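You operate a simulated robot arm through the tools that you are given. There is no shell and no other tool.

Carry out the task below with a simulated robot arm. There is one attempt and no reset: what you move stays moved.

## Task
Start the fan, clean the P320 pad with the rubber block, then stop the fan.
Fine: block back; leave every pad in its place and the others as they are. What is to be rubbed or washed off counts as gone when no trace of it is left.

The check looks at the end state, three seconds after you hand in, the way a careful person would. Anything else that was tipped, shoved, dropped, spilled or broken makes it a failure.

## Robot
A 7-joint arm with a two-finger parallel gripper, fixed in place. Base frame: the origin is at the foot of the arm, x ahead of it, y to its left, z up; the work surface is at about z = 0. Readings come in mm, rad, newtons and seconds.
With the tool pointing down near the work surface it reaches from about 260 to 680 mm from the base axis. Its first joint turns from -2.897 to 2.897 rad. Payload 2.5 kg.
The tool frame sits at the grasp point between the pads (the TCP): z along the fingers, y along the line on which they close. The tips reach 30 mm beyond it. Largest opening 94 mm; finger width 28, thickness 10; the body of the gripper, 50 by 96 mm, starts 55 mm behind the TCP.
Orientation is that of the tool frame in the base frame, as a unit quaternion [x, y, z, w]. With the fingers straight down and closing along the base's y, the tool's x points along the base's -x, its y along +y and its z along -z.

## Interface
- The arm moves only by the tool drive_tool. Its argument "targets" is a list of rows, each an object of numbers (a shift or turn left out is 0, a gripper value left out holds the last): "x", "y", "z": the shift along the tool's x, y, z in mm; "rx", "ry", "rz": the turn, a rotation vector about the tool's x, y, z in rad; "jaw": the opening, from 0 (shut) to 1 (fully open). In form: [{"x": .., "y": .., "z": .., "rx": .., "ry": .., "rz": .., "jaw": ..}, ...]. A call has 1 to 20 rows; each row shifts and turns the commanded pose from where the row before left it, along the tool's axes as they then stand. Each row takes 0.2 s and may step no farther than 50 mm and 0.15 rad from the row before; otherwise, or with a gripper value out of range, the whole call is refused. A pose out of reach is approached as far as the arm can. The call stops where the force on the tool passes 40 N (or 10 N more than at its start, if that is more) or the arm is blocked; 0.2 s more then pass. Each finger travels about 72 mm/s and halts on what it meets, pressing with about 31 N; the grip force reading is that of the motor and also rises with nothing between the fingers. The clock runs only during rows and for 0.2 s after the last one: add rows that do not move to give the fingers time. It gives the time, the measured TCP pose, the force on the tool (base axes), the opening and the grip force at its end, in the units of the frame above (readings bear some noise), with the torque about the TCP (base axes, N m) and any sound that the robot's microphone picked up.
- Cameras (640 x 400 px; columns grow to the right, rows downward): "scene" is fixed at [43, -644, 769.1]; the picture's right is [0.86, -0.51, 0.00], its down [-0.31, -0.53, -0.79] and it looks along [0.40, 0.68, -0.61] (base axes); focal length 331 px, centre (320, 200). "wrist" rides on the gripper at [76, 14, -102] in the tool frame; the picture's right is [-0.18, 0.98, 0.00], its down [-0.75, -0.14, -0.64] and it looks along [-0.63, -0.12, 0.77] (tool axes); focal length 243 px, centre (320, 200). There is no depth. A picture from a camera that has moved, and an enlarged one, comes with that camera's place and axes in the base frame and with its lens. The place of the scene camera against the robot may be out by one fixed shift of up to 12 mm in any direction.
- camera(camera): a new picture of that camera. No time passes.
- zoom(camera, box): a new picture of the part [left, top, right, bottom] of that camera's present view, enlarged. No time passes.
- job_done(): hands the job in; it is judged then, once.

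Nothing tells you positions but the pictures and the camera data. Unless the task says otherwise, let go and move clear before handing in.

The tools are called after "Call:" as a command line: name --argument value ..., lists and objects as JSON in quotes. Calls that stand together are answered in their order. drive_tool: Moves the arm, as the interface text tells. Its arguments: {"type":"object","properties":{"targets":{"type":"array","items":{"type":"object","properties":{"x":{"type":"number"},"y":{"type":"number"},"z":{"type":"number"},"rx":{"type":"number"},"ry":{"type":"number"},"rz":{"type":"number"},"jaw":{"type":"number"}}}}},"required":["targets"]} The other tools are called the same way: camera (camera) takes a picture; zoom (camera, box) takes an enlarged picture of a part of a camera's view; job_done () hands the job in.

At the start:

```text
t: 0.0
position: [327.5, 151.1, 337.2]
tool_rot: [0.0, 1.0, -0.001, 0.0]
ft_force: [-0.9, -0.5, -0.1]
moment: [0.02, 0.01, 0.01]
gripper_width: 94.2
gripper_force: 0.0
```

scene: 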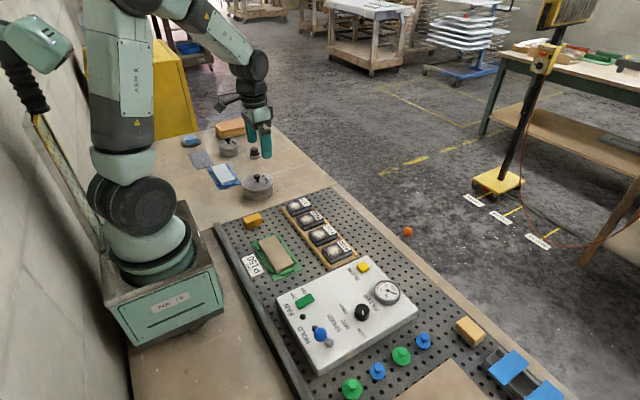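
wrist: 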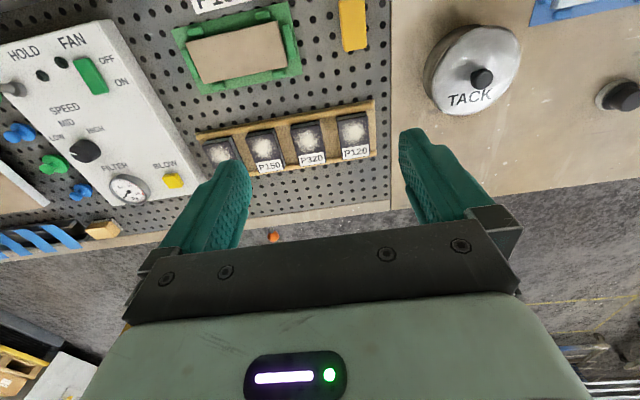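

I see a pegboard with a fan control box, a rack of four pads, a tin marked TACK, and several blocks that might be the rubber one. I'll zoom in before moving anything.

Call:
zoom --camera "scene" --box '[230, 180, 430, 305]'

Call:
zoom --camera "scene" --box '[260, 260, 460, 385]'

Call:
zoom --camera "wrist" --box '[160, 0, 400, 190]'

Call:
zoom --camera "wrist" --box '[0, 20, 220, 260]'

Call:
zoom --camera "scene" --box '[170, 100, 300, 220]'

Call:
zoom --camera "scene" --box '[330, 290, 570, 400]'

```text
3.20 times, centred on (330, 242) of scene
camera zoom: at [43.0, -644.0, 769.1], right [0.86, -0.51, 0.0], down [-0.31, -0.53, -0.79], along [0.4, 0.68, -0.61], focal length 1058 px, centre (288, 64)
```

zoom: 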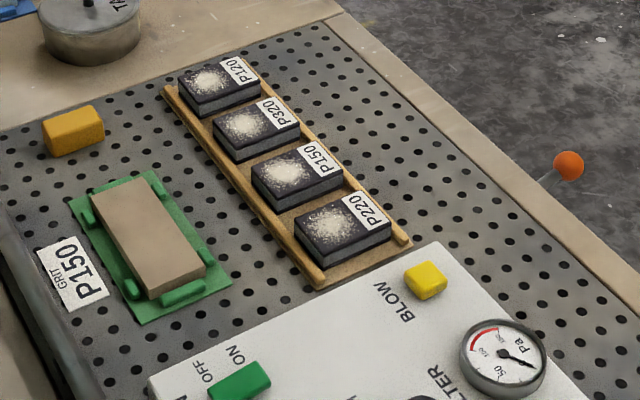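

```text
3.20 times, centred on (360, 322) of scene
camera zoom: at [43.0, -644.0, 769.1], right [0.86, -0.51, 0.0], down [-0.31, -0.53, -0.79], along [0.4, 0.68, -0.61], focal length 1058 px, centre (192, -192)
```

zoom: 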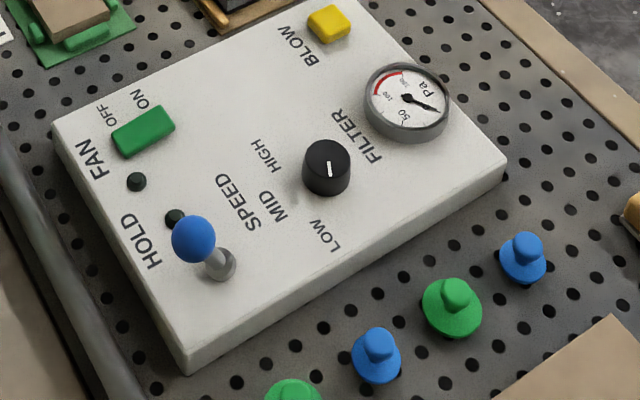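

```text
2.11 times, centred on (280, 95) of wrist
camera zoom: at [251.9, 165.2, 437.7], right [0.18, 0.98, 0.0], down [0.75, -0.14, 0.64], along [0.63, -0.12, -0.77], focal length 511 px, centre (404, 421)
```

zoom: 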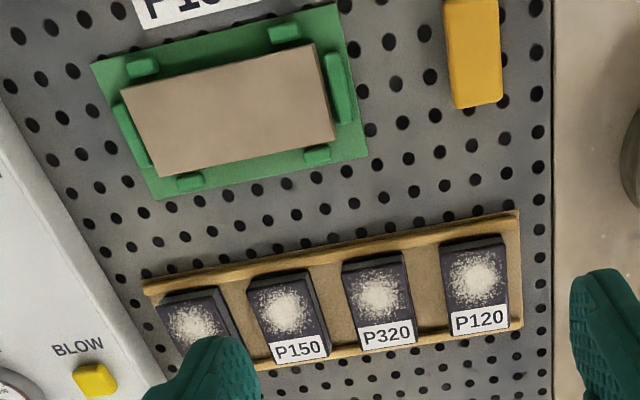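

```text
1.67 times, centred on (110, 140) of wrist
camera zoom: at [251.9, 165.2, 437.7], right [0.18, 0.98, 0.0], down [0.75, -0.14, 0.64], along [0.63, -0.12, -0.77], focal length 404 px, centre (670, 300)
```

zoom: 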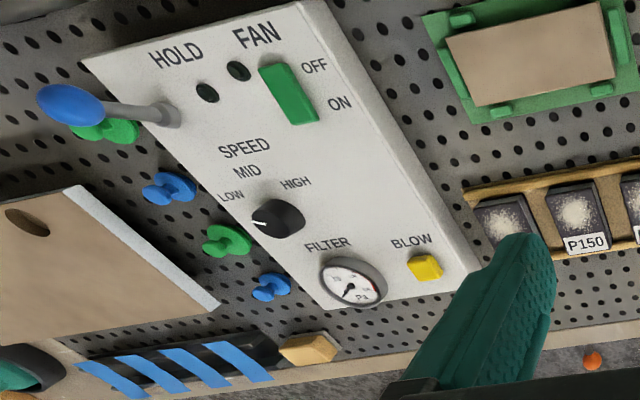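

```text
3.33 times, centred on (235, 160) of scene
camera zoom: at [43.0, -644.0, 769.1], right [0.86, -0.51, 0.0], down [-0.31, -0.53, -0.79], along [0.4, 0.68, -0.61], focal length 1102 px, centre (603, 333)
```

zoom: 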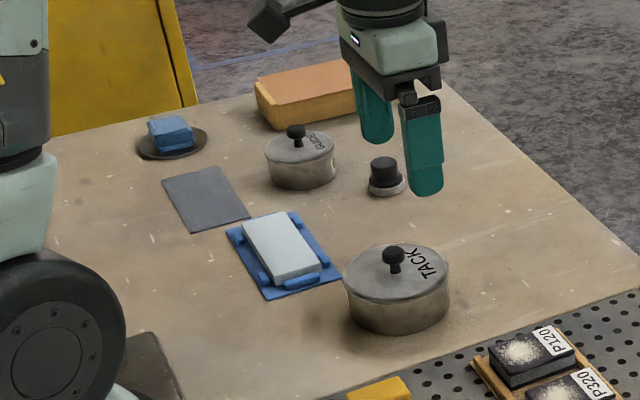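

```text
2.67 times, centred on (450, 345) of scene
camera zoom: at [43.0, -644.0, 769.1], right [0.86, -0.51, 0.0], down [-0.31, -0.53, -0.79], along [0.4, 0.68, -0.61], focal length 882 px, centre (-27, -187)
```

zoom: 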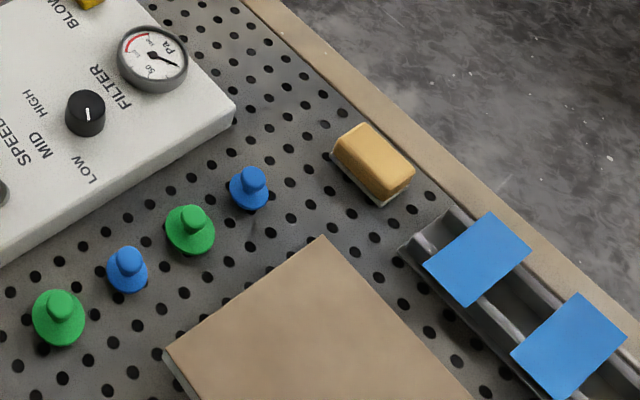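

Call:
zoom --camera "wrist" --box '[310, 0, 410, 60]'

Call:
zoom --camera "scene" --box '[230, 200, 280, 232]'

Call:
zoom --camera "scene" --box '[440, 310, 504, 350]'

Call:
zoom --camera "scene" --box '[280, 195, 360, 245]'

Call:
zoom --camera "scene" --box '[170, 110, 250, 160]'

Call:
zoom --camera "scene" --box '[270, 280, 350, 350]'

```text
6.40 times, centred on (360, 30) of wrist
camera zoom: at [251.9, 165.2, 437.7], right [0.18, 0.98, 0.0], down [0.75, -0.14, 0.64], along [0.63, -0.12, -0.77], focal length 1553 px, centre (64, 1288)
```

zoom: 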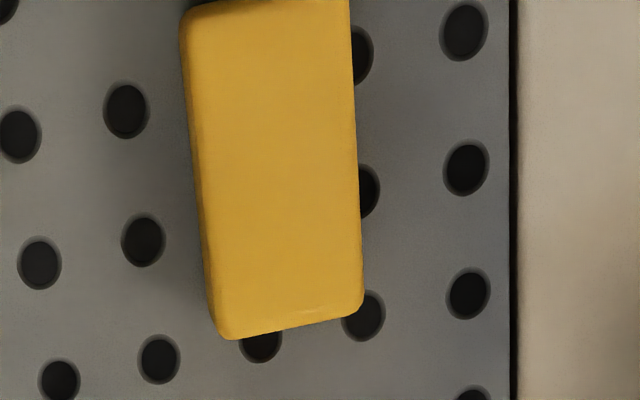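

```text
12.50 times, centred on (255, 216) of scene
camera zoom: at [43.0, -644.0, 769.1], right [0.86, -0.51, 0.0], down [-0.31, -0.53, -0.79], along [0.4, 0.68, -0.61], focal length 4134 px, centre (1132, 0)
```

zoom: 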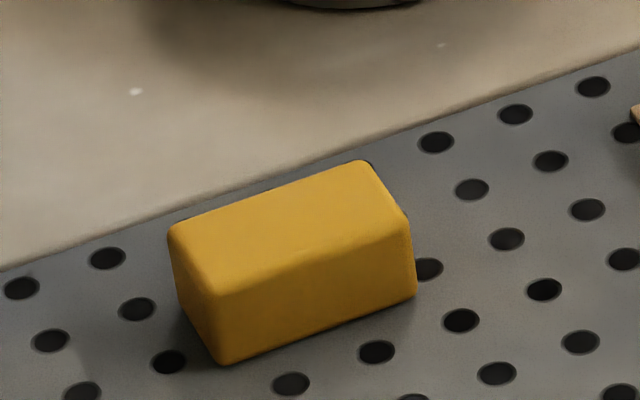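

```text
10.00 times, centred on (472, 330) of scene
camera zoom: at [43.0, -644.0, 769.1], right [0.86, -0.51, 0.0], down [-0.31, -0.53, -0.79], along [0.4, 0.68, -0.61], focal length 3307 px, centre (-1200, -1100)
```

zoom: 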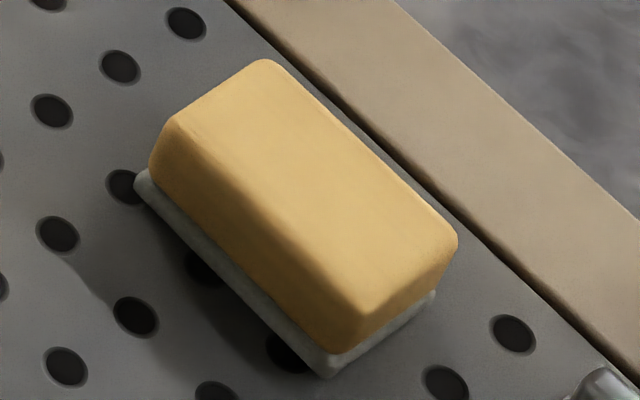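

```text
8.00 times, centred on (320, 220) of scene
camera zoom: at [43.0, -644.0, 769.1], right [0.86, -0.51, 0.0], down [-0.31, -0.53, -0.79], along [0.4, 0.68, -0.61], focal length 2646 px, centre (320, 40)
```

zoom: 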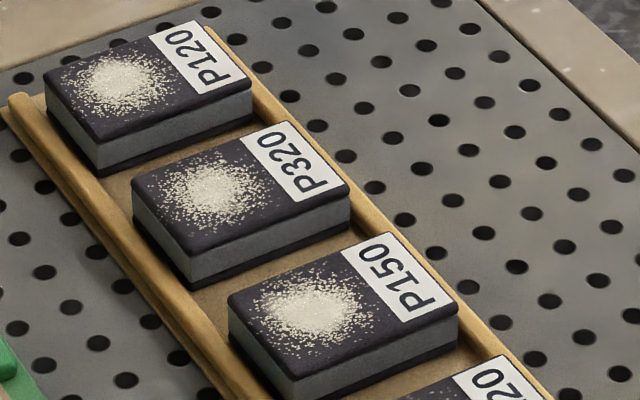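

```text
8.00 times, centred on (210, 135) of scene
camera zoom: at [43.0, -644.0, 769.1], right [0.86, -0.51, 0.0], down [-0.31, -0.53, -0.79], along [0.4, 0.68, -0.61], focal length 2646 px, centre (1200, 720)
```

zoom: 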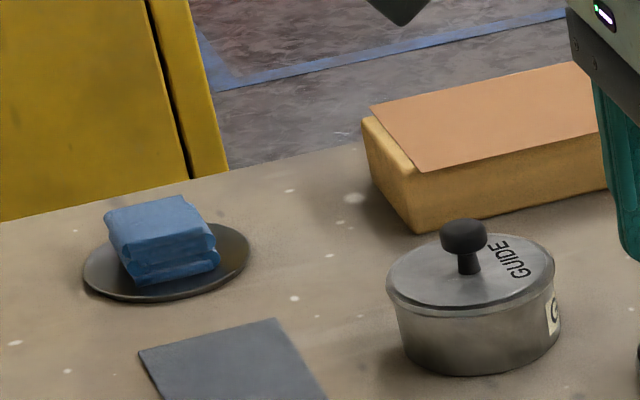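

```text
5.71 times, centred on (310, 315) of scene
camera zoom: at [43.0, -644.0, 769.1], right [0.86, -0.51, 0.0], down [-0.31, -0.53, -0.79], along [0.4, 0.68, -0.61], focal length 1890 px, centre (377, -457)
```

zoom: 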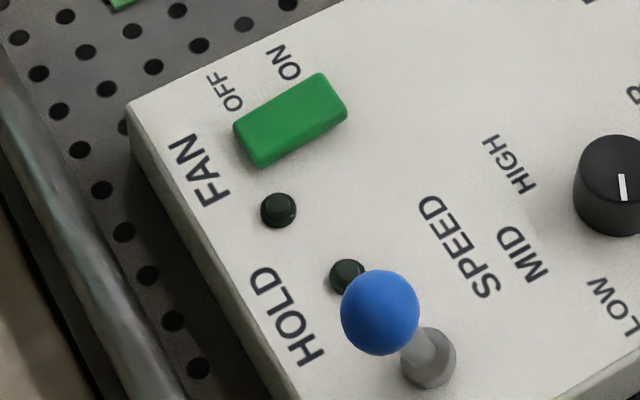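

The plain amber block near (285, 208) looks like the rubber block; the tan one with a white underside is something else. The fan rocker is near (275, -185), so I'll move over it at a safe height for a close look.

Call:
drive_tool --targets '[{"y": -49}, {"y": -49}, {"y": -49}, {"y": -49}, {"y": -49}, {"y": -49}, {"y": -48, "x": 18, "jaw": 0}, {"z": 40}, {"z": 40}, {"z": 40}, {}]'

Call:
camera --camera "wrist"

Call:
camera --camera "scene"

```text
refused: row 7 steps farther than a row can; nothing moved
```

```text
taken
camera wrist: at [251.9, 165.2, 437.7], right [0.18, 0.98, 0.0], down [0.75, -0.14, 0.64], along [0.63, -0.12, -0.77], focal length 243 px, centre (320, 200)
```

wrist: 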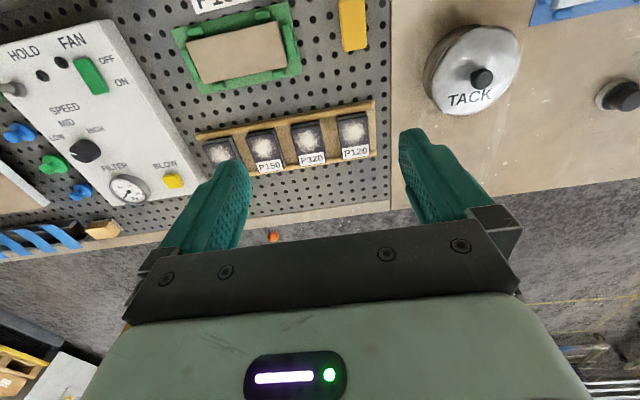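

```text
taken
```

scene: 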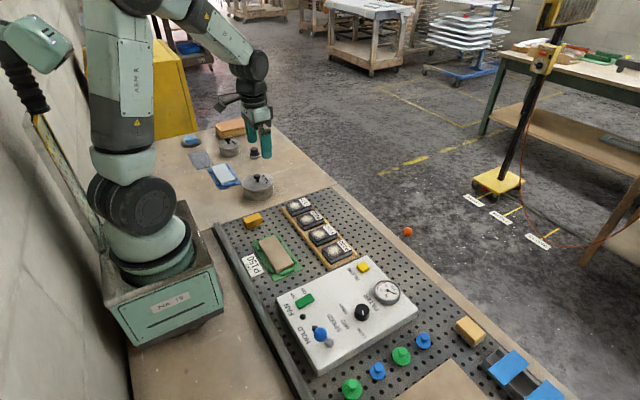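

One row stepped too far, so nothing moved and the scene is unchanged. I'll send the same path again in smaller steps.

Call:
drive_tool --targets '[{"y": -45}, {"y": -45}, {"y": -45}, {"y": -45}, {"y": -45}, {"y": -45}, {"y": -45}, {"y": -27, "x": 18, "jaw": 0}, {"z": 40}, {"z": 40}, {"z": 40}, {}]'

Call:
camera --camera "wrist"

Call:
camera --camera "scene"

```text
t: 2.6
position: [311.2, -193.2, 215.5]
tool_rot: [0.0, 1.0, 0.0, 0.0]
ft_force: [-0.6, -0.2, 0.5]
moment: [-0.02, -0.01, 0.01]
gripper_width: 0.2
gripper_force: 31.1
```

```text
taken
camera wrist: at [235.4, -177.9, 316.7], right [0.18, 0.98, 0.0], down [0.75, -0.14, 0.64], along [0.63, -0.12, -0.77], focal length 243 px, centre (320, 200)
```

wrist: 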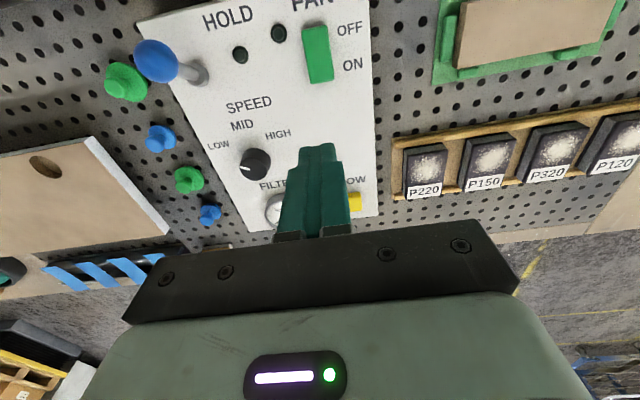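

```text
taken
```

scene: 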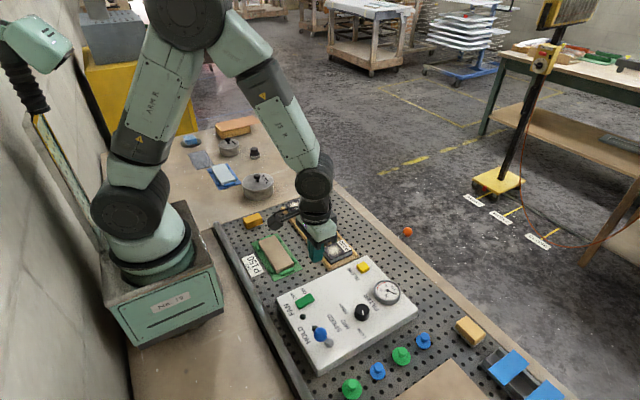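

Call:
zoom --camera "wrist" --box '[220, 0, 380, 100]'

Call:
zoom --camera "scene" --box '[280, 280, 328, 310]'

```text
4.00 times, centred on (300, 50) of wrist
camera zoom: at [235.4, -177.9, 316.7], right [0.18, 0.98, 0.0], down [0.75, -0.14, 0.64], along [0.63, -0.12, -0.77], focal length 970 px, centre (400, 800)
```

zoom: 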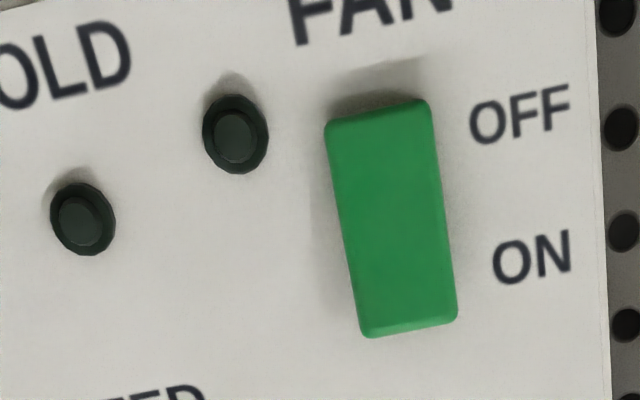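

```text
13.33 times, centred on (304, 295) of scene
camera zoom: at [43.0, -644.0, 769.1], right [0.86, -0.51, 0.0], down [-0.31, -0.53, -0.79], along [0.4, 0.68, -0.61], focal length 4409 px, centre (533, -1067)
```

zoom: 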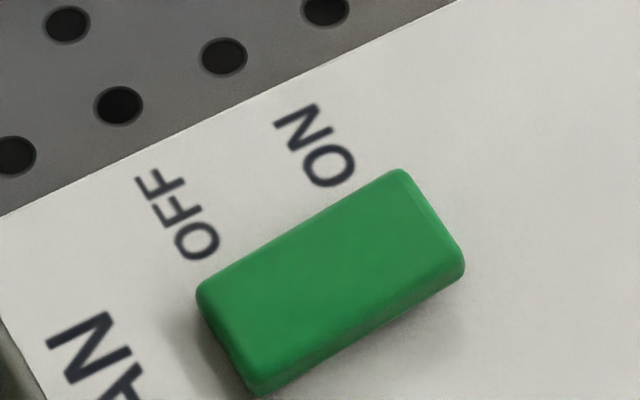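

The rocker is about 44 x 24 mm, centred near (279, -188), with ON at its +x end and its OFF side down at the moment. I'll line the closed fingers up over the ON half and come down in small steps.

Call:
drive_tool --targets '[{"x": 14, "y": 5}, {"z": 40}, {"z": 40}, {"z": 20}, {}, {}]'

Call:
camera --camera "wrist"

Call:
zoom --camera "scene" --box '[260, 240, 372, 310]'

```text
t: 4.0
position: [295.3, -184.7, 117.3]
tool_rot: [0.0, 1.0, -0.001, 0.0]
ft_force: [-0.9, -0.9, 0.6]
moment: [0.02, -0.01, -0.02]
gripper_width: 0.1
gripper_force: 31.0
```

```text
taken
camera wrist: at [219.6, -171.3, 218.2], right [0.18, 0.98, 0.0], down [0.75, -0.14, 0.64], along [0.63, -0.12, -0.77], focal length 243 px, centre (320, 200)
```

wrist: 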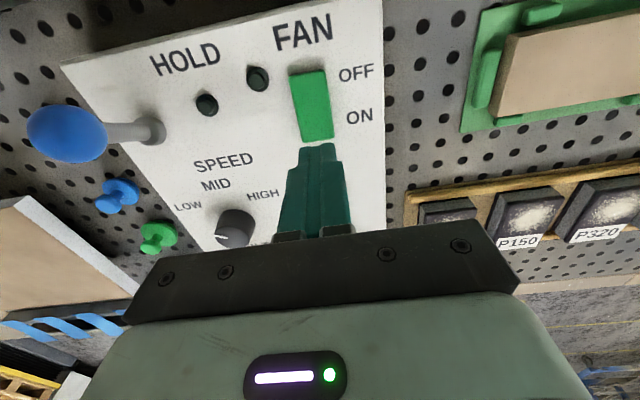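

```text
5.71 times, centred on (316, 275) of scene
camera zoom: at [43.0, -644.0, 769.1], right [0.86, -0.51, 0.0], down [-0.31, -0.53, -0.79], along [0.4, 0.68, -0.61], focal length 1890 px, centre (343, -229)
```

zoom: 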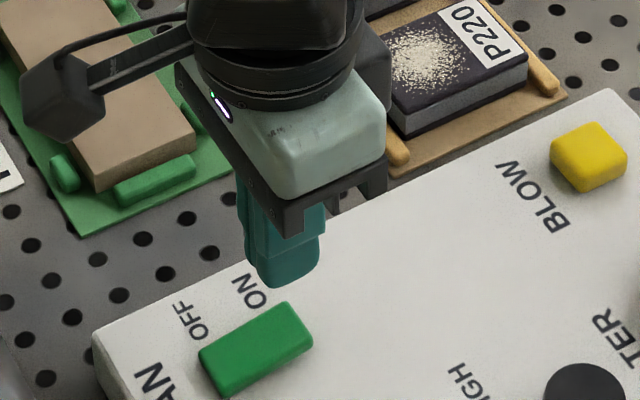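

Call:
drive_tool --targets '[{"y": -3}, {"z": 10}, {"z": 5}, {"z": 4}, {"z": 3}, {"z": 3}, {"z": 3}]'

Call:
camera --camera "wrist"

Call:
zoom --camera "scene" --box '[260, 260, 356, 320]'

```text
t: 5.6
position: [295.4, -189.3, 88.2]
tool_rot: [0.0, 1.0, 0.001, 0.0]
ft_force: [0.7, 0.3, 0.3]
moment: [-0.01, 0.01, 0.01]
gripper_width: 0.0
gripper_force: 31.2
```

```text
taken
camera wrist: at [219.6, -174.9, 189.3], right [0.18, 0.98, 0.0], down [0.75, -0.14, 0.64], along [0.63, -0.12, -0.77], focal length 243 px, centre (320, 200)
```

wrist: 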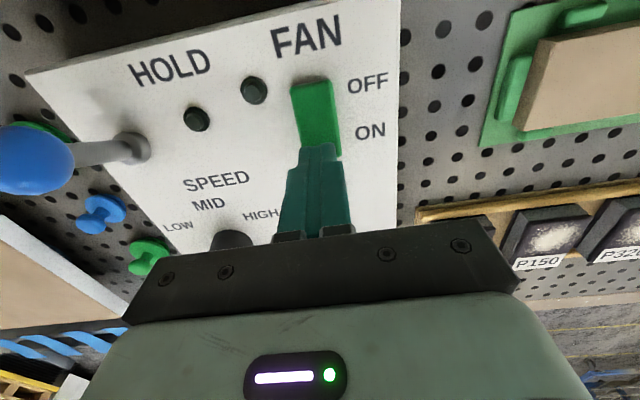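

```text
6.67 times, centred on (308, 290) of scene
camera zoom: at [43.0, -644.0, 769.1], right [0.86, -0.51, 0.0], down [-0.31, -0.53, -0.79], along [0.4, 0.68, -0.61], focal length 2205 px, centre (400, -400)
```

zoom: 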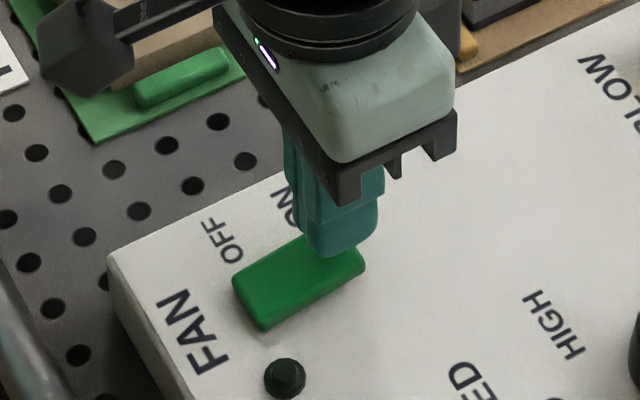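

The fingertips are just above the ON end with no contact yet. I'll keep lowering in small steps.

Call:
drive_tool --targets '[{"z": 3}, {"z": 3}, {"z": 3}]'

Call:
zoom --camera "scene" --box '[260, 260, 356, 320]'

```text
t: 6.4
position: [296.5, -188.6, 80.3]
tool_rot: [0.0, 1.0, 0.0, 0.002]
ft_force: [0.8, -0.3, 0.6]
moment: [0.01, 0.0, -0.05]
gripper_width: 0.2
gripper_force: 31.2
```

```text
6.67 times, centred on (308, 290) of scene
camera zoom: at [43.0, -644.0, 769.1], right [0.86, -0.51, 0.0], down [-0.31, -0.53, -0.79], along [0.4, 0.68, -0.61], focal length 2205 px, centre (400, -400)
```

zoom: 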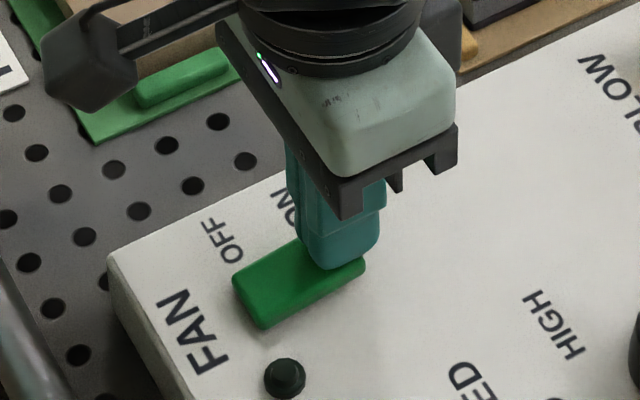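

Call:
drive_tool --targets '[{"z": 2}, {"z": 2}, {"z": 2}]'

Call:
zoom --camera "scene" --box '[260, 260, 356, 320]'

```text
t: 7.1
position: [297.4, -189.9, 77.1]
tool_rot: [-0.001, 1.0, 0.0, 0.001]
ft_force: [-0.7, 0.8, 8.1]
moment: [0.02, 0.15, -0.03]
gripper_width: 0.1
gripper_force: 31.4
stopped in row 3: the force on the tool passed its limit at 48 N (the readings are from after the stop); the commanded pose is now the measured one
```

```text
6.67 times, centred on (308, 290) of scene
camera zoom: at [43.0, -644.0, 769.1], right [0.86, -0.51, 0.0], down [-0.31, -0.53, -0.79], along [0.4, 0.68, -0.61], focal length 2205 px, centre (400, -400)
```

zoom: 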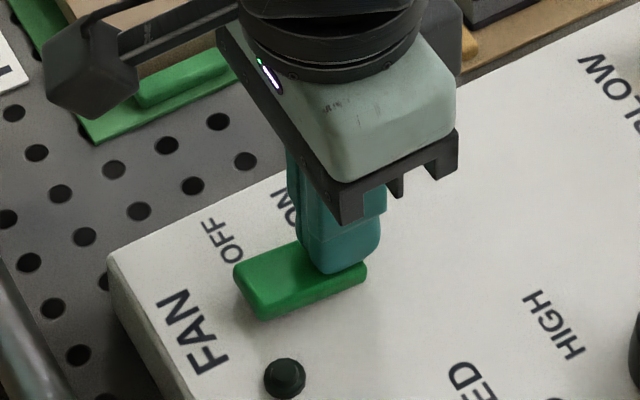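

The rocker has tipped, with its OFF end now raised. I'll lift clear and check the lamp.

Call:
drive_tool --targets '[{"z": -20}, {"z": -40}, {"z": -40}, {}, {}]'

Call:
zoom --camera "scene" --box '[260, 270, 356, 350]'

Call:
zoom --camera "wrist" --box '[100, 0, 420, 200]'

Call:
camera --camera "scene"

```text
t: 8.3
position: [297.2, -190.8, 177.5]
tool_rot: [-0.001, 1.0, 0.0, 0.002]
ft_force: [-0.3, 0.5, -0.8]
moment: [-0.01, -0.01, 0.02]
gripper_width: 0.1
gripper_force: 31.1
```

```text
5.00 times, centred on (308, 310) of scene
camera zoom: at [43.0, -644.0, 769.1], right [0.86, -0.51, 0.0], down [-0.31, -0.53, -0.79], along [0.4, 0.68, -0.61], focal length 1654 px, centre (380, -350)
```

zoom: 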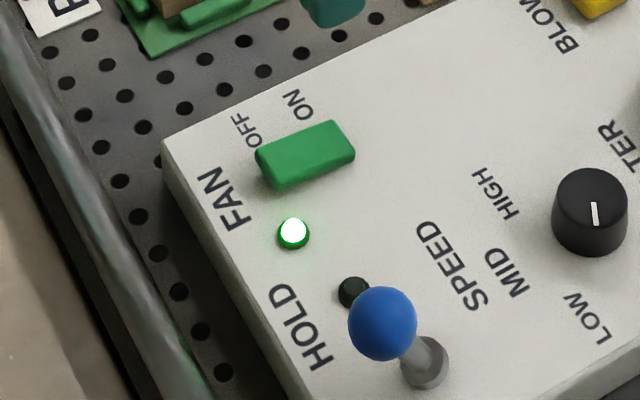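

```text
2.00 times, centred on (260, 100) of wrist
camera zoom: at [221.1, -175.7, 277.5], right [0.18, 0.98, 0.0], down [0.75, -0.14, 0.64], along [0.63, -0.12, -0.77], focal length 485 px, centre (440, 400)
```

zoom: 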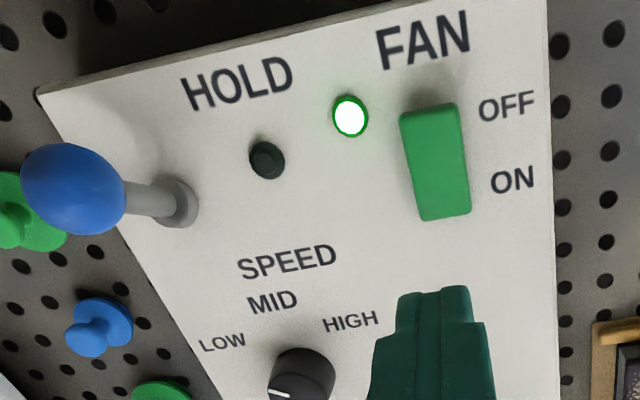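

```text
taken
```

scene: 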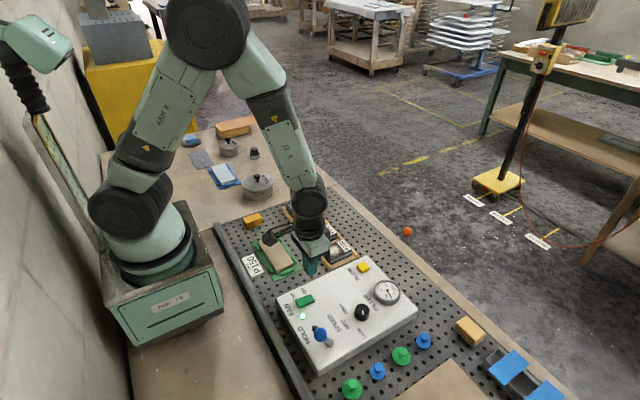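

The FAN lamp is lit and the fan is running. Next I'll go over to the amber block and look at it closely.

Call:
drive_tool --targets '[{"z": -45}, {"z": -45}, {"y": 44}, {"y": 44}, {"y": 44}, {"y": 44}, {"y": 44}, {"y": 44}, {"y": 44}, {"y": 44}, {"y": 44, "jaw": 1}, {"x": 20}, {"z": 40}, {"z": 40}, {}, {}]'

Call:
camera --camera "wrist"

Call:
zoom --camera "wrist" --box '[240, 40, 400, 140]'

```text
t: 11.7
position: [274.1, 208.4, 188.3]
tool_rot: [-0.001, 1.0, 0.0, 0.001]
ft_force: [0.7, -0.3, -0.3]
moment: [0.02, 0.04, -0.05]
gripper_width: 93.9
gripper_force: 0.0
```

```text
taken
camera wrist: at [198.3, 222.7, 288.9], right [0.18, 0.98, 0.0], down [0.75, -0.14, 0.64], along [0.63, -0.12, -0.77], focal length 243 px, centre (320, 200)
```

wrist: 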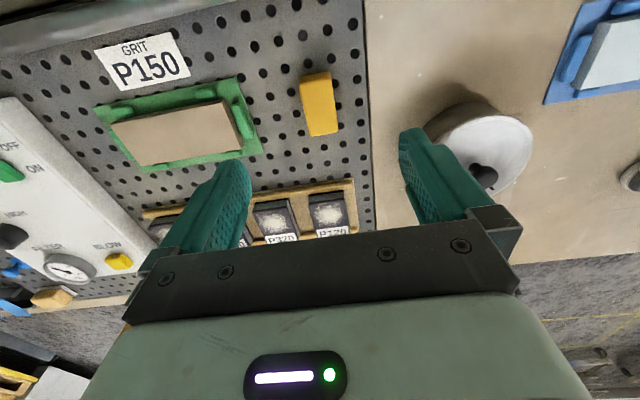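

```text
4.00 times, centred on (320, 90) of wrist
camera zoom: at [198.3, 222.7, 288.9], right [0.18, 0.98, 0.0], down [0.75, -0.14, 0.64], along [0.63, -0.12, -0.77], focal length 970 px, centre (320, 640)
```

zoom: 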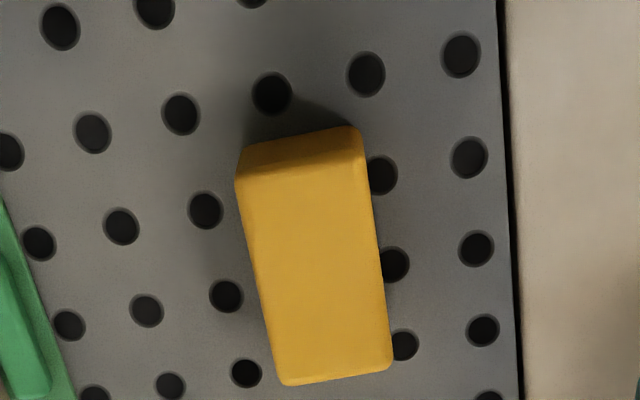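

The amber block is axis-aligned, about 55 mm along x and 30 mm along y, centred near (288, 206). I'll idle a few times to average out the position noise before lining up.

Call:
drive_tool --targets '[{}]'

Call:
drive_tool --targets '[{}]'

Call:
camera --camera "wrist"

Call:
drive_tool --targets '[{}]'

Call:
zoom --camera "scene" --box '[210, 130, 330, 240]'

```text
t: 12.1
position: [274.8, 208.3, 188.0]
tool_rot: [-0.001, 1.0, 0.0, 0.001]
ft_force: [0.4, 1.1, 0.3]
moment: [-0.01, 0.02, 0.02]
gripper_width: 94.1
gripper_force: 0.0
```

```text
t: 12.5
position: [274.0, 208.5, 188.2]
tool_rot: [-0.001, 1.0, 0.0, 0.001]
ft_force: [0.4, 0.3, 0.6]
moment: [-0.02, 0.03, 0.03]
gripper_width: 93.7
gripper_force: 0.1
```

```text
taken
camera wrist: at [198.3, 222.7, 289.1], right [0.18, 0.98, 0.0], down [0.75, -0.14, 0.64], along [0.63, -0.12, -0.77], focal length 243 px, centre (320, 200)
```

wrist: 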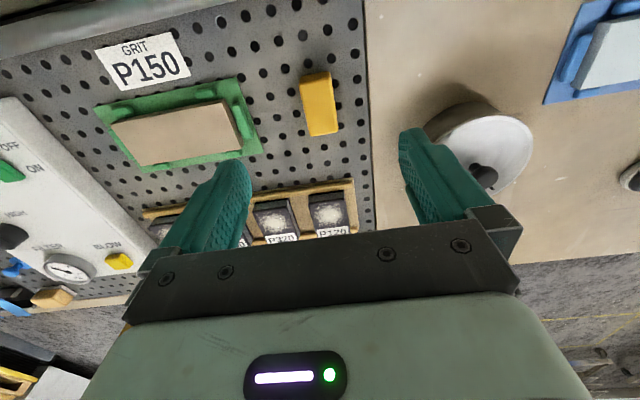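

```text
t: 12.9
position: [274.6, 206.9, 188.9]
tool_rot: [-0.001, 1.0, 0.0, 0.001]
ft_force: [-0.7, 0.7, -0.4]
moment: [0.01, 0.0, 0.02]
gripper_width: 94.1
gripper_force: 0.0
```

```text
3.64 times, centred on (270, 185) of scene
camera zoom: at [43.0, -644.0, 769.1], right [0.86, -0.51, 0.0], down [-0.31, -0.53, -0.79], along [0.4, 0.68, -0.61], focal length 1203 px, centre (502, 254)
```

zoom: 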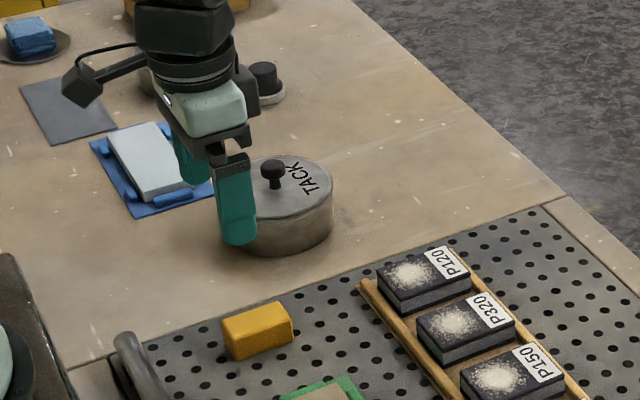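

Call:
drive_tool --targets '[{"x": -15, "y": -3, "jaw": 0.7}, {"z": 40}, {"z": 40}, {}, {}]'

Call:
camera --camera "wrist"

Call:
zoom --camera "wrist" --box '[220, 60, 420, 185]'

Call:
zoom --camera "scene" --box '[220, 170, 300, 240]'

```text
t: 14.1
position: [289.7, 203.3, 107.0]
tool_rot: [-0.001, 1.0, -0.001, 0.002]
ft_force: [0.0, -1.3, -0.2]
moment: [0.04, 0.0, -0.03]
gripper_width: 65.5
gripper_force: 0.0
```

```text
taken
camera wrist: at [214.6, 218.2, 207.6], right [0.18, 0.98, 0.0], down [0.75, -0.14, 0.64], along [0.63, -0.12, -0.77], focal length 243 px, centre (320, 200)
```

wrist: 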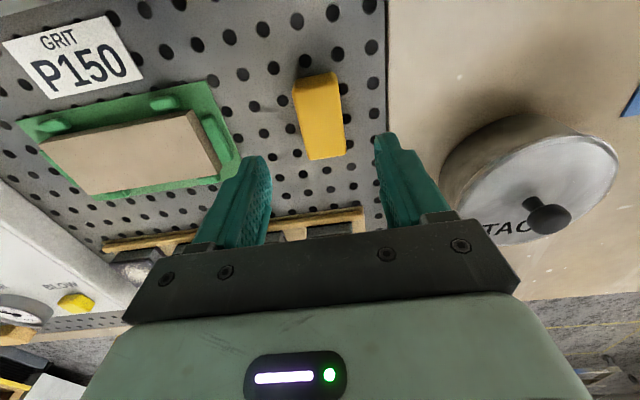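

```text
3.20 times, centred on (320, 122) of wrist
camera zoom: at [214.6, 218.2, 207.6], right [0.18, 0.98, 0.0], down [0.75, -0.14, 0.64], along [0.63, -0.12, -0.77], focal length 776 px, centre (320, 448)
```

zoom: 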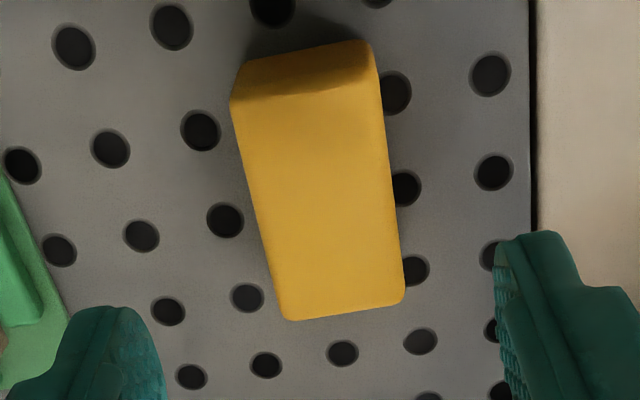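

```text
5.71 times, centred on (260, 205) of scene
camera zoom: at [43.0, -644.0, 769.1], right [0.86, -0.51, 0.0], down [-0.31, -0.53, -0.79], along [0.4, 0.68, -0.61], focal length 1890 px, centre (663, 171)
```

zoom: 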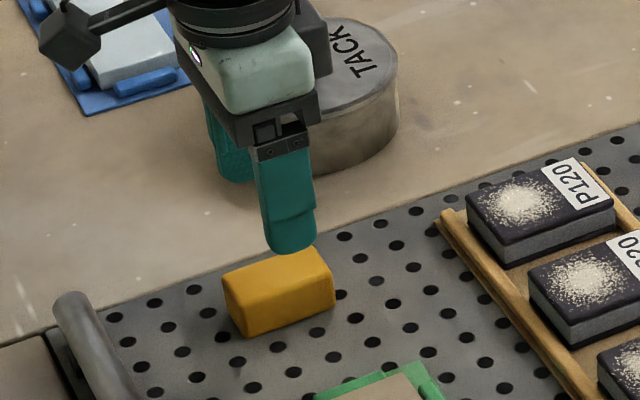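

Call:
drive_tool --targets '[{"x": 2, "y": 1.8}, {"z": 20}, {"z": 20}, {"z": 12}, {}, {}]'

Call:
zoom --camera "wrist" --box '[200, 60, 440, 240]'

Call:
zoom --camera "scene" --box '[230, 190, 290, 240]'

```text
t: 15.5
position: [288.9, 206.4, 54.8]
tool_rot: [0.0, 1.0, 0.0, 0.001]
ft_force: [-0.1, -0.1, 0.1]
moment: [0.01, -0.01, 0.02]
gripper_width: 65.9
gripper_force: 0.1
```

```text
2.22 times, centred on (320, 150) of wrist
camera zoom: at [212.7, 220.3, 155.2], right [0.18, 0.98, 0.0], down [0.75, -0.14, 0.64], along [0.63, -0.12, -0.77], focal length 539 px, centre (320, 311)
```

zoom: 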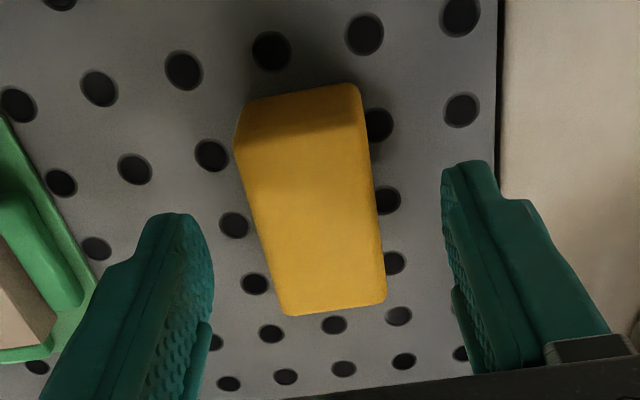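

```text
8.00 times, centred on (260, 215) of scene
camera zoom: at [43.0, -644.0, 769.1], right [0.86, -0.51, 0.0], down [-0.31, -0.53, -0.79], along [0.4, 0.68, -0.61], focal length 2646 px, centre (800, 80)
```

zoom: 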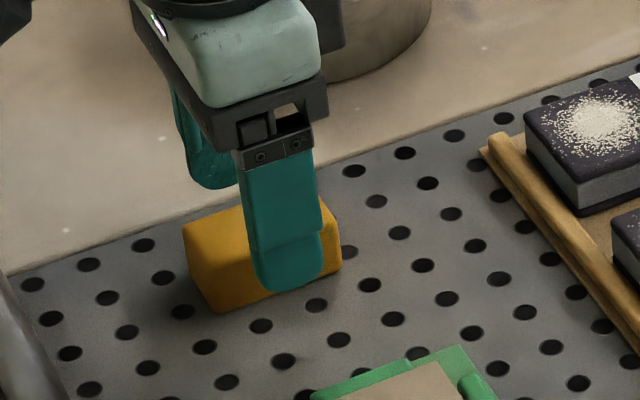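

Call:
drive_tool --targets '[{"z": 6}, {"z": 6}, {}, {}]'

Call:
zoom --camera "wrist" --box '[200, 60, 440, 240]'

Call:
zoom --camera "scene" --box '[230, 190, 290, 240]'

```text
t: 16.5
position: [288.7, 206.2, 43.2]
tool_rot: [0.0, 1.0, 0.001, 0.001]
ft_force: [-0.3, -0.1, 0.2]
moment: [0.01, 0.0, -0.02]
gripper_width: 65.8
gripper_force: 0.0
```

```text
2.22 times, centred on (320, 150) of wrist
camera zoom: at [212.6, 220.3, 143.8], right [0.18, 0.98, 0.0], down [0.75, -0.14, 0.64], along [0.63, -0.12, -0.77], focal length 539 px, centre (320, 311)
```

zoom: 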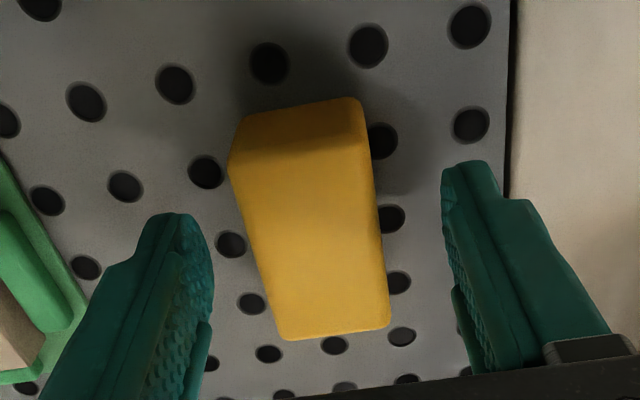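

```text
8.00 times, centred on (260, 215) of scene
camera zoom: at [43.0, -644.0, 769.1], right [0.86, -0.51, 0.0], down [-0.31, -0.53, -0.79], along [0.4, 0.68, -0.61], focal length 2646 px, centre (800, 80)
```

zoom: 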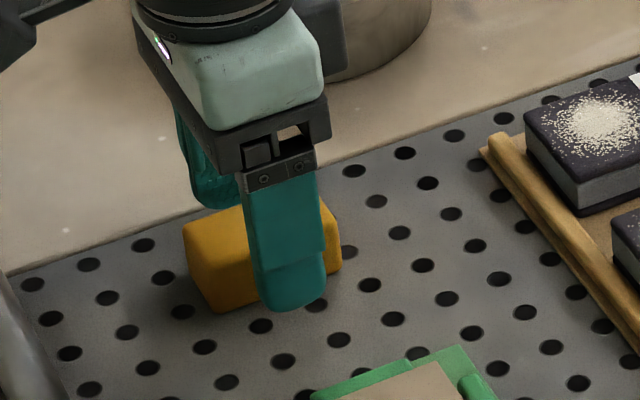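

The fingertips straddle the block with roughly 11 mm of it showing below them. I'll close on it now.

Call:
drive_tool --targets '[{"jaw": 0.15}, {}, {}, {}]'

Call:
zoom --camera "wrist" --box '[200, 60, 440, 240]'

Call:
zoom --camera "scene" --box '[230, 190, 290, 240]'

```text
t: 17.5
position: [288.6, 205.7, 43.8]
tool_rot: [-0.001, 1.0, 0.0, 0.0]
ft_force: [0.3, -0.6, -0.6]
moment: [-0.02, 0.02, 0.02]
gripper_width: 33.1
gripper_force: 30.8
```

```text
2.22 times, centred on (320, 150) of wrist
camera zoom: at [212.5, 220.2, 143.9], right [0.18, 0.98, 0.0], down [0.75, -0.14, 0.64], along [0.63, -0.12, -0.77], focal length 539 px, centre (320, 311)
```

zoom: 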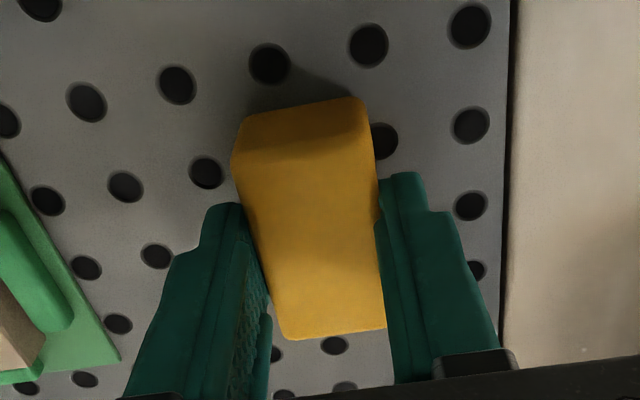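

```text
8.00 times, centred on (260, 215) of scene
camera zoom: at [43.0, -644.0, 769.1], right [0.86, -0.51, 0.0], down [-0.31, -0.53, -0.79], along [0.4, 0.68, -0.61], focal length 2646 px, centre (800, 80)
```

zoom: 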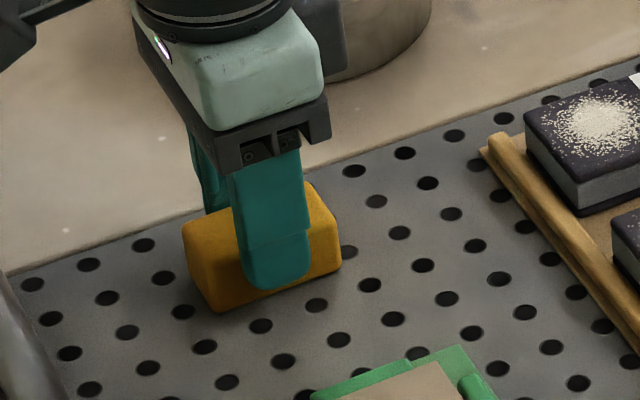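

I have the block at about (288.6, 205.7, 43.8). I'll lift it and move toward the P320 pad, tracking every shift so it can go back exactly.

Call:
drive_tool --targets '[{"z": -10}, {"z": -40}, {"z": -50}, {"x": -38, "y": -24}, {"x": -38, "y": -24}, {"x": -38, "y": -24}, {"x": -38, "y": -24}, {}, {}]'

Call:
camera --camera "wrist"

Call:
zoom --camera "wrist" --box '[200, 40, 440, 200]'

Call:
zoom --camera "scene" --box '[240, 160, 380, 270]'

```text
t: 19.5
position: [441.3, 109.9, 143.8]
tool_rot: [0.0, 1.0, 0.001, 0.001]
ft_force: [-0.2, -0.1, -0.5]
moment: [0.03, 0.0, 0.02]
gripper_width: 32.8
gripper_force: 30.6
```

```text
taken
camera wrist: at [364.7, 123.7, 244.3], right [0.18, 0.98, 0.0], down [0.75, -0.14, 0.64], along [0.63, -0.12, -0.77], focal length 243 px, centre (320, 200)
```

wrist: 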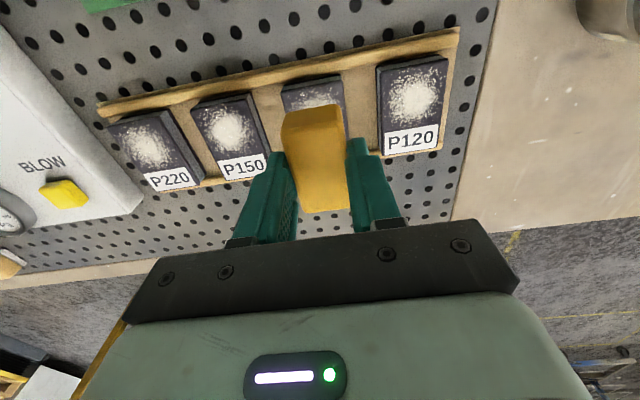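

```text
2.50 times, centred on (320, 120) of wrist
camera zoom: at [364.7, 123.7, 244.3], right [0.18, 0.98, 0.0], down [0.75, -0.14, 0.64], along [0.63, -0.12, -0.77], focal length 606 px, centre (320, 400)
```

zoom: 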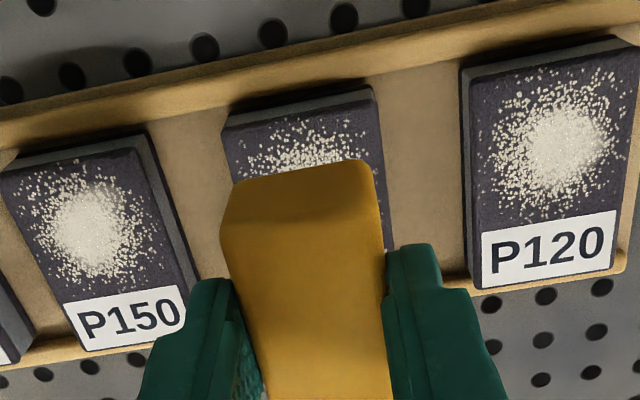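

```text
3.64 times, centred on (310, 215) of scene
camera zoom: at [43.0, -644.0, 769.1], right [0.86, -0.51, 0.0], down [-0.31, -0.53, -0.79], along [0.4, 0.68, -0.61], focal length 1203 px, centre (356, 146)
```

zoom: 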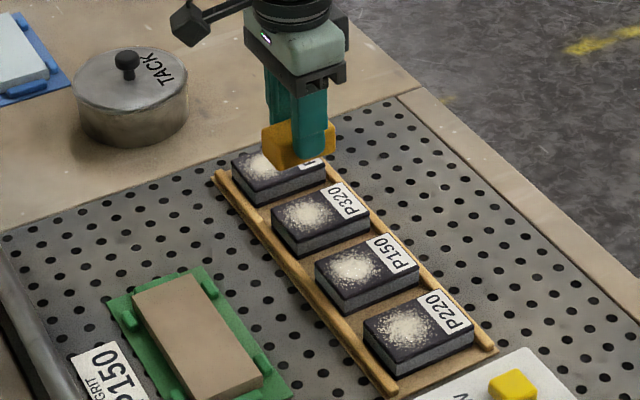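

The P320 pad is directly below and ahead, spanning about x 418–495 and y 80–131, with wide gaps to its neighbours. The dust lies on its rear two thirds, so I'll line the block up over that and come down slowly.

Call:
drive_tool --targets '[{"y": -3.5}, {"z": 25}, {"z": 23}, {}, {}]'

Call:
camera --camera "wrist"

Call:
zoom --camera "scene" --box '[270, 180, 350, 250]'

```text
t: 20.7
position: [442.0, 106.4, 94.8]
tool_rot: [-0.002, 1.0, 0.0, 0.0]
ft_force: [0.3, 0.2, -1.5]
moment: [-0.02, -0.05, 0.03]
gripper_width: 33.3
gripper_force: 31.0
```

```text
taken
camera wrist: at [365.8, 121.1, 195.6], right [0.18, 0.98, 0.0], down [0.75, -0.14, 0.64], along [0.63, -0.12, -0.77], focal length 243 px, centre (320, 200)
```

wrist: 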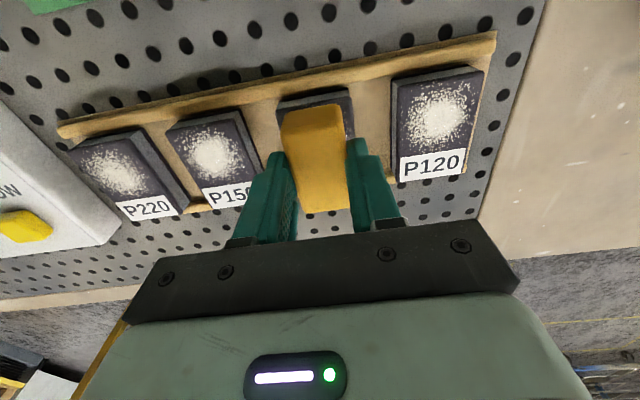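

```text
5.71 times, centred on (310, 215) of scene
camera zoom: at [43.0, -644.0, 769.1], right [0.86, -0.51, 0.0], down [-0.31, -0.53, -0.79], along [0.4, 0.68, -0.61], focal length 1890 px, centre (377, 114)
```

zoom: 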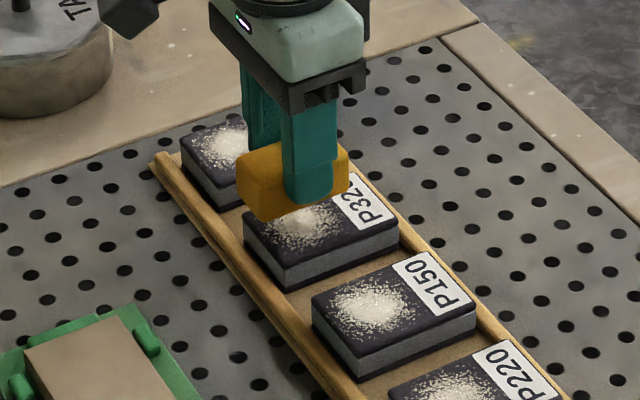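

Call:
drive_tool --targets '[{"z": 6}, {"z": 3}, {"z": 2}, {"z": 2}, {}]'

Call:
zoom --camera "scene" --box '[280, 190, 344, 240]'

```text
t: 21.9
position: [440.8, 107.2, 80.1]
tool_rot: [-0.001, 1.0, 0.0, 0.001]
ft_force: [-0.1, -0.4, -1.3]
moment: [0.02, 0.01, -0.03]
gripper_width: 32.9
gripper_force: 31.0
```

```text
8.00 times, centred on (312, 215) of scene
camera zoom: at [43.0, -644.0, 769.1], right [0.86, -0.51, 0.0], down [-0.31, -0.53, -0.79], along [0.4, 0.68, -0.61], focal length 2646 px, centre (384, 80)
```

zoom: 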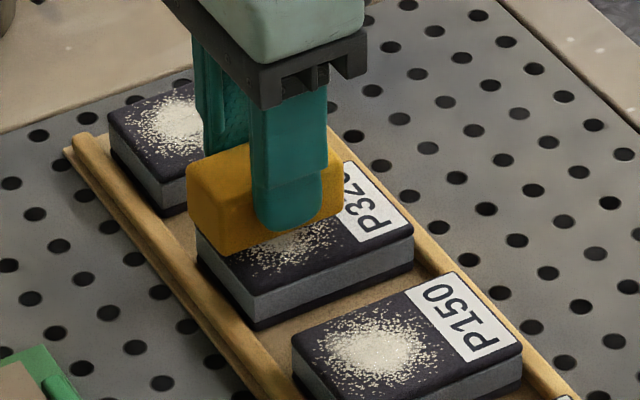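

Call:
drive_tool --targets '[{"z": 1}, {"z": 1}, {"z": 1}, {"z": 1}]'

Call:
zoom --camera "scene" --box '[280, 190, 344, 240]'

```text
t: 22.9
position: [441.0, 107.0, 79.1]
tool_rot: [-0.001, 1.0, -0.001, 0.001]
ft_force: [-1.3, -0.2, -0.5]
moment: [0.0, -0.02, -0.01]
gripper_width: 33.0
gripper_force: 30.3
```

```text
8.00 times, centred on (312, 215) of scene
camera zoom: at [43.0, -644.0, 769.1], right [0.86, -0.51, 0.0], down [-0.31, -0.53, -0.79], along [0.4, 0.68, -0.61], focal length 2646 px, centre (384, 80)
```

zoom: 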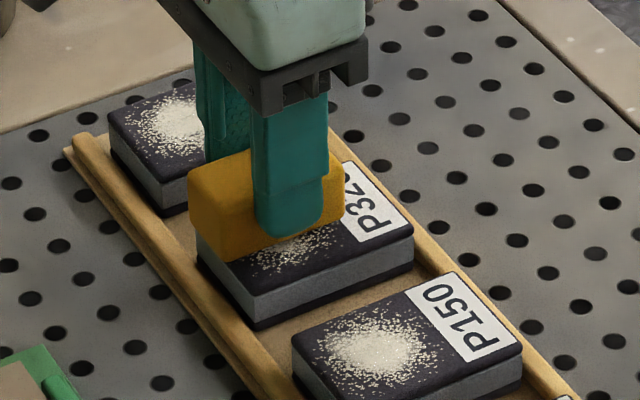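

Call:
drive_tool --targets '[{"z": 1}, {"z": 1}, {"z": 1}]'

Call:
zoom --camera "scene" --box '[280, 190, 344, 240]'

```text
t: 23.7
position: [441.9, 106.6, 74.4]
tool_rot: [0.0, 1.0, 0.0, 0.001]
ft_force: [0.3, 0.6, 0.0]
moment: [0.0, 0.01, 0.04]
gripper_width: 33.1
gripper_force: 31.4
```

```text
8.00 times, centred on (312, 215) of scene
camera zoom: at [43.0, -644.0, 769.1], right [0.86, -0.51, 0.0], down [-0.31, -0.53, -0.79], along [0.4, 0.68, -0.61], focal length 2646 px, centre (384, 80)
```

zoom: 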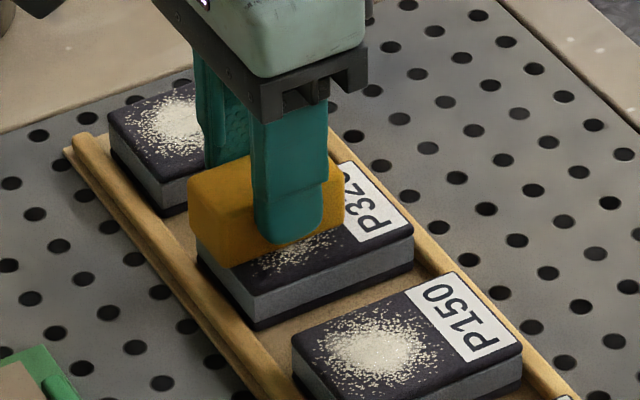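

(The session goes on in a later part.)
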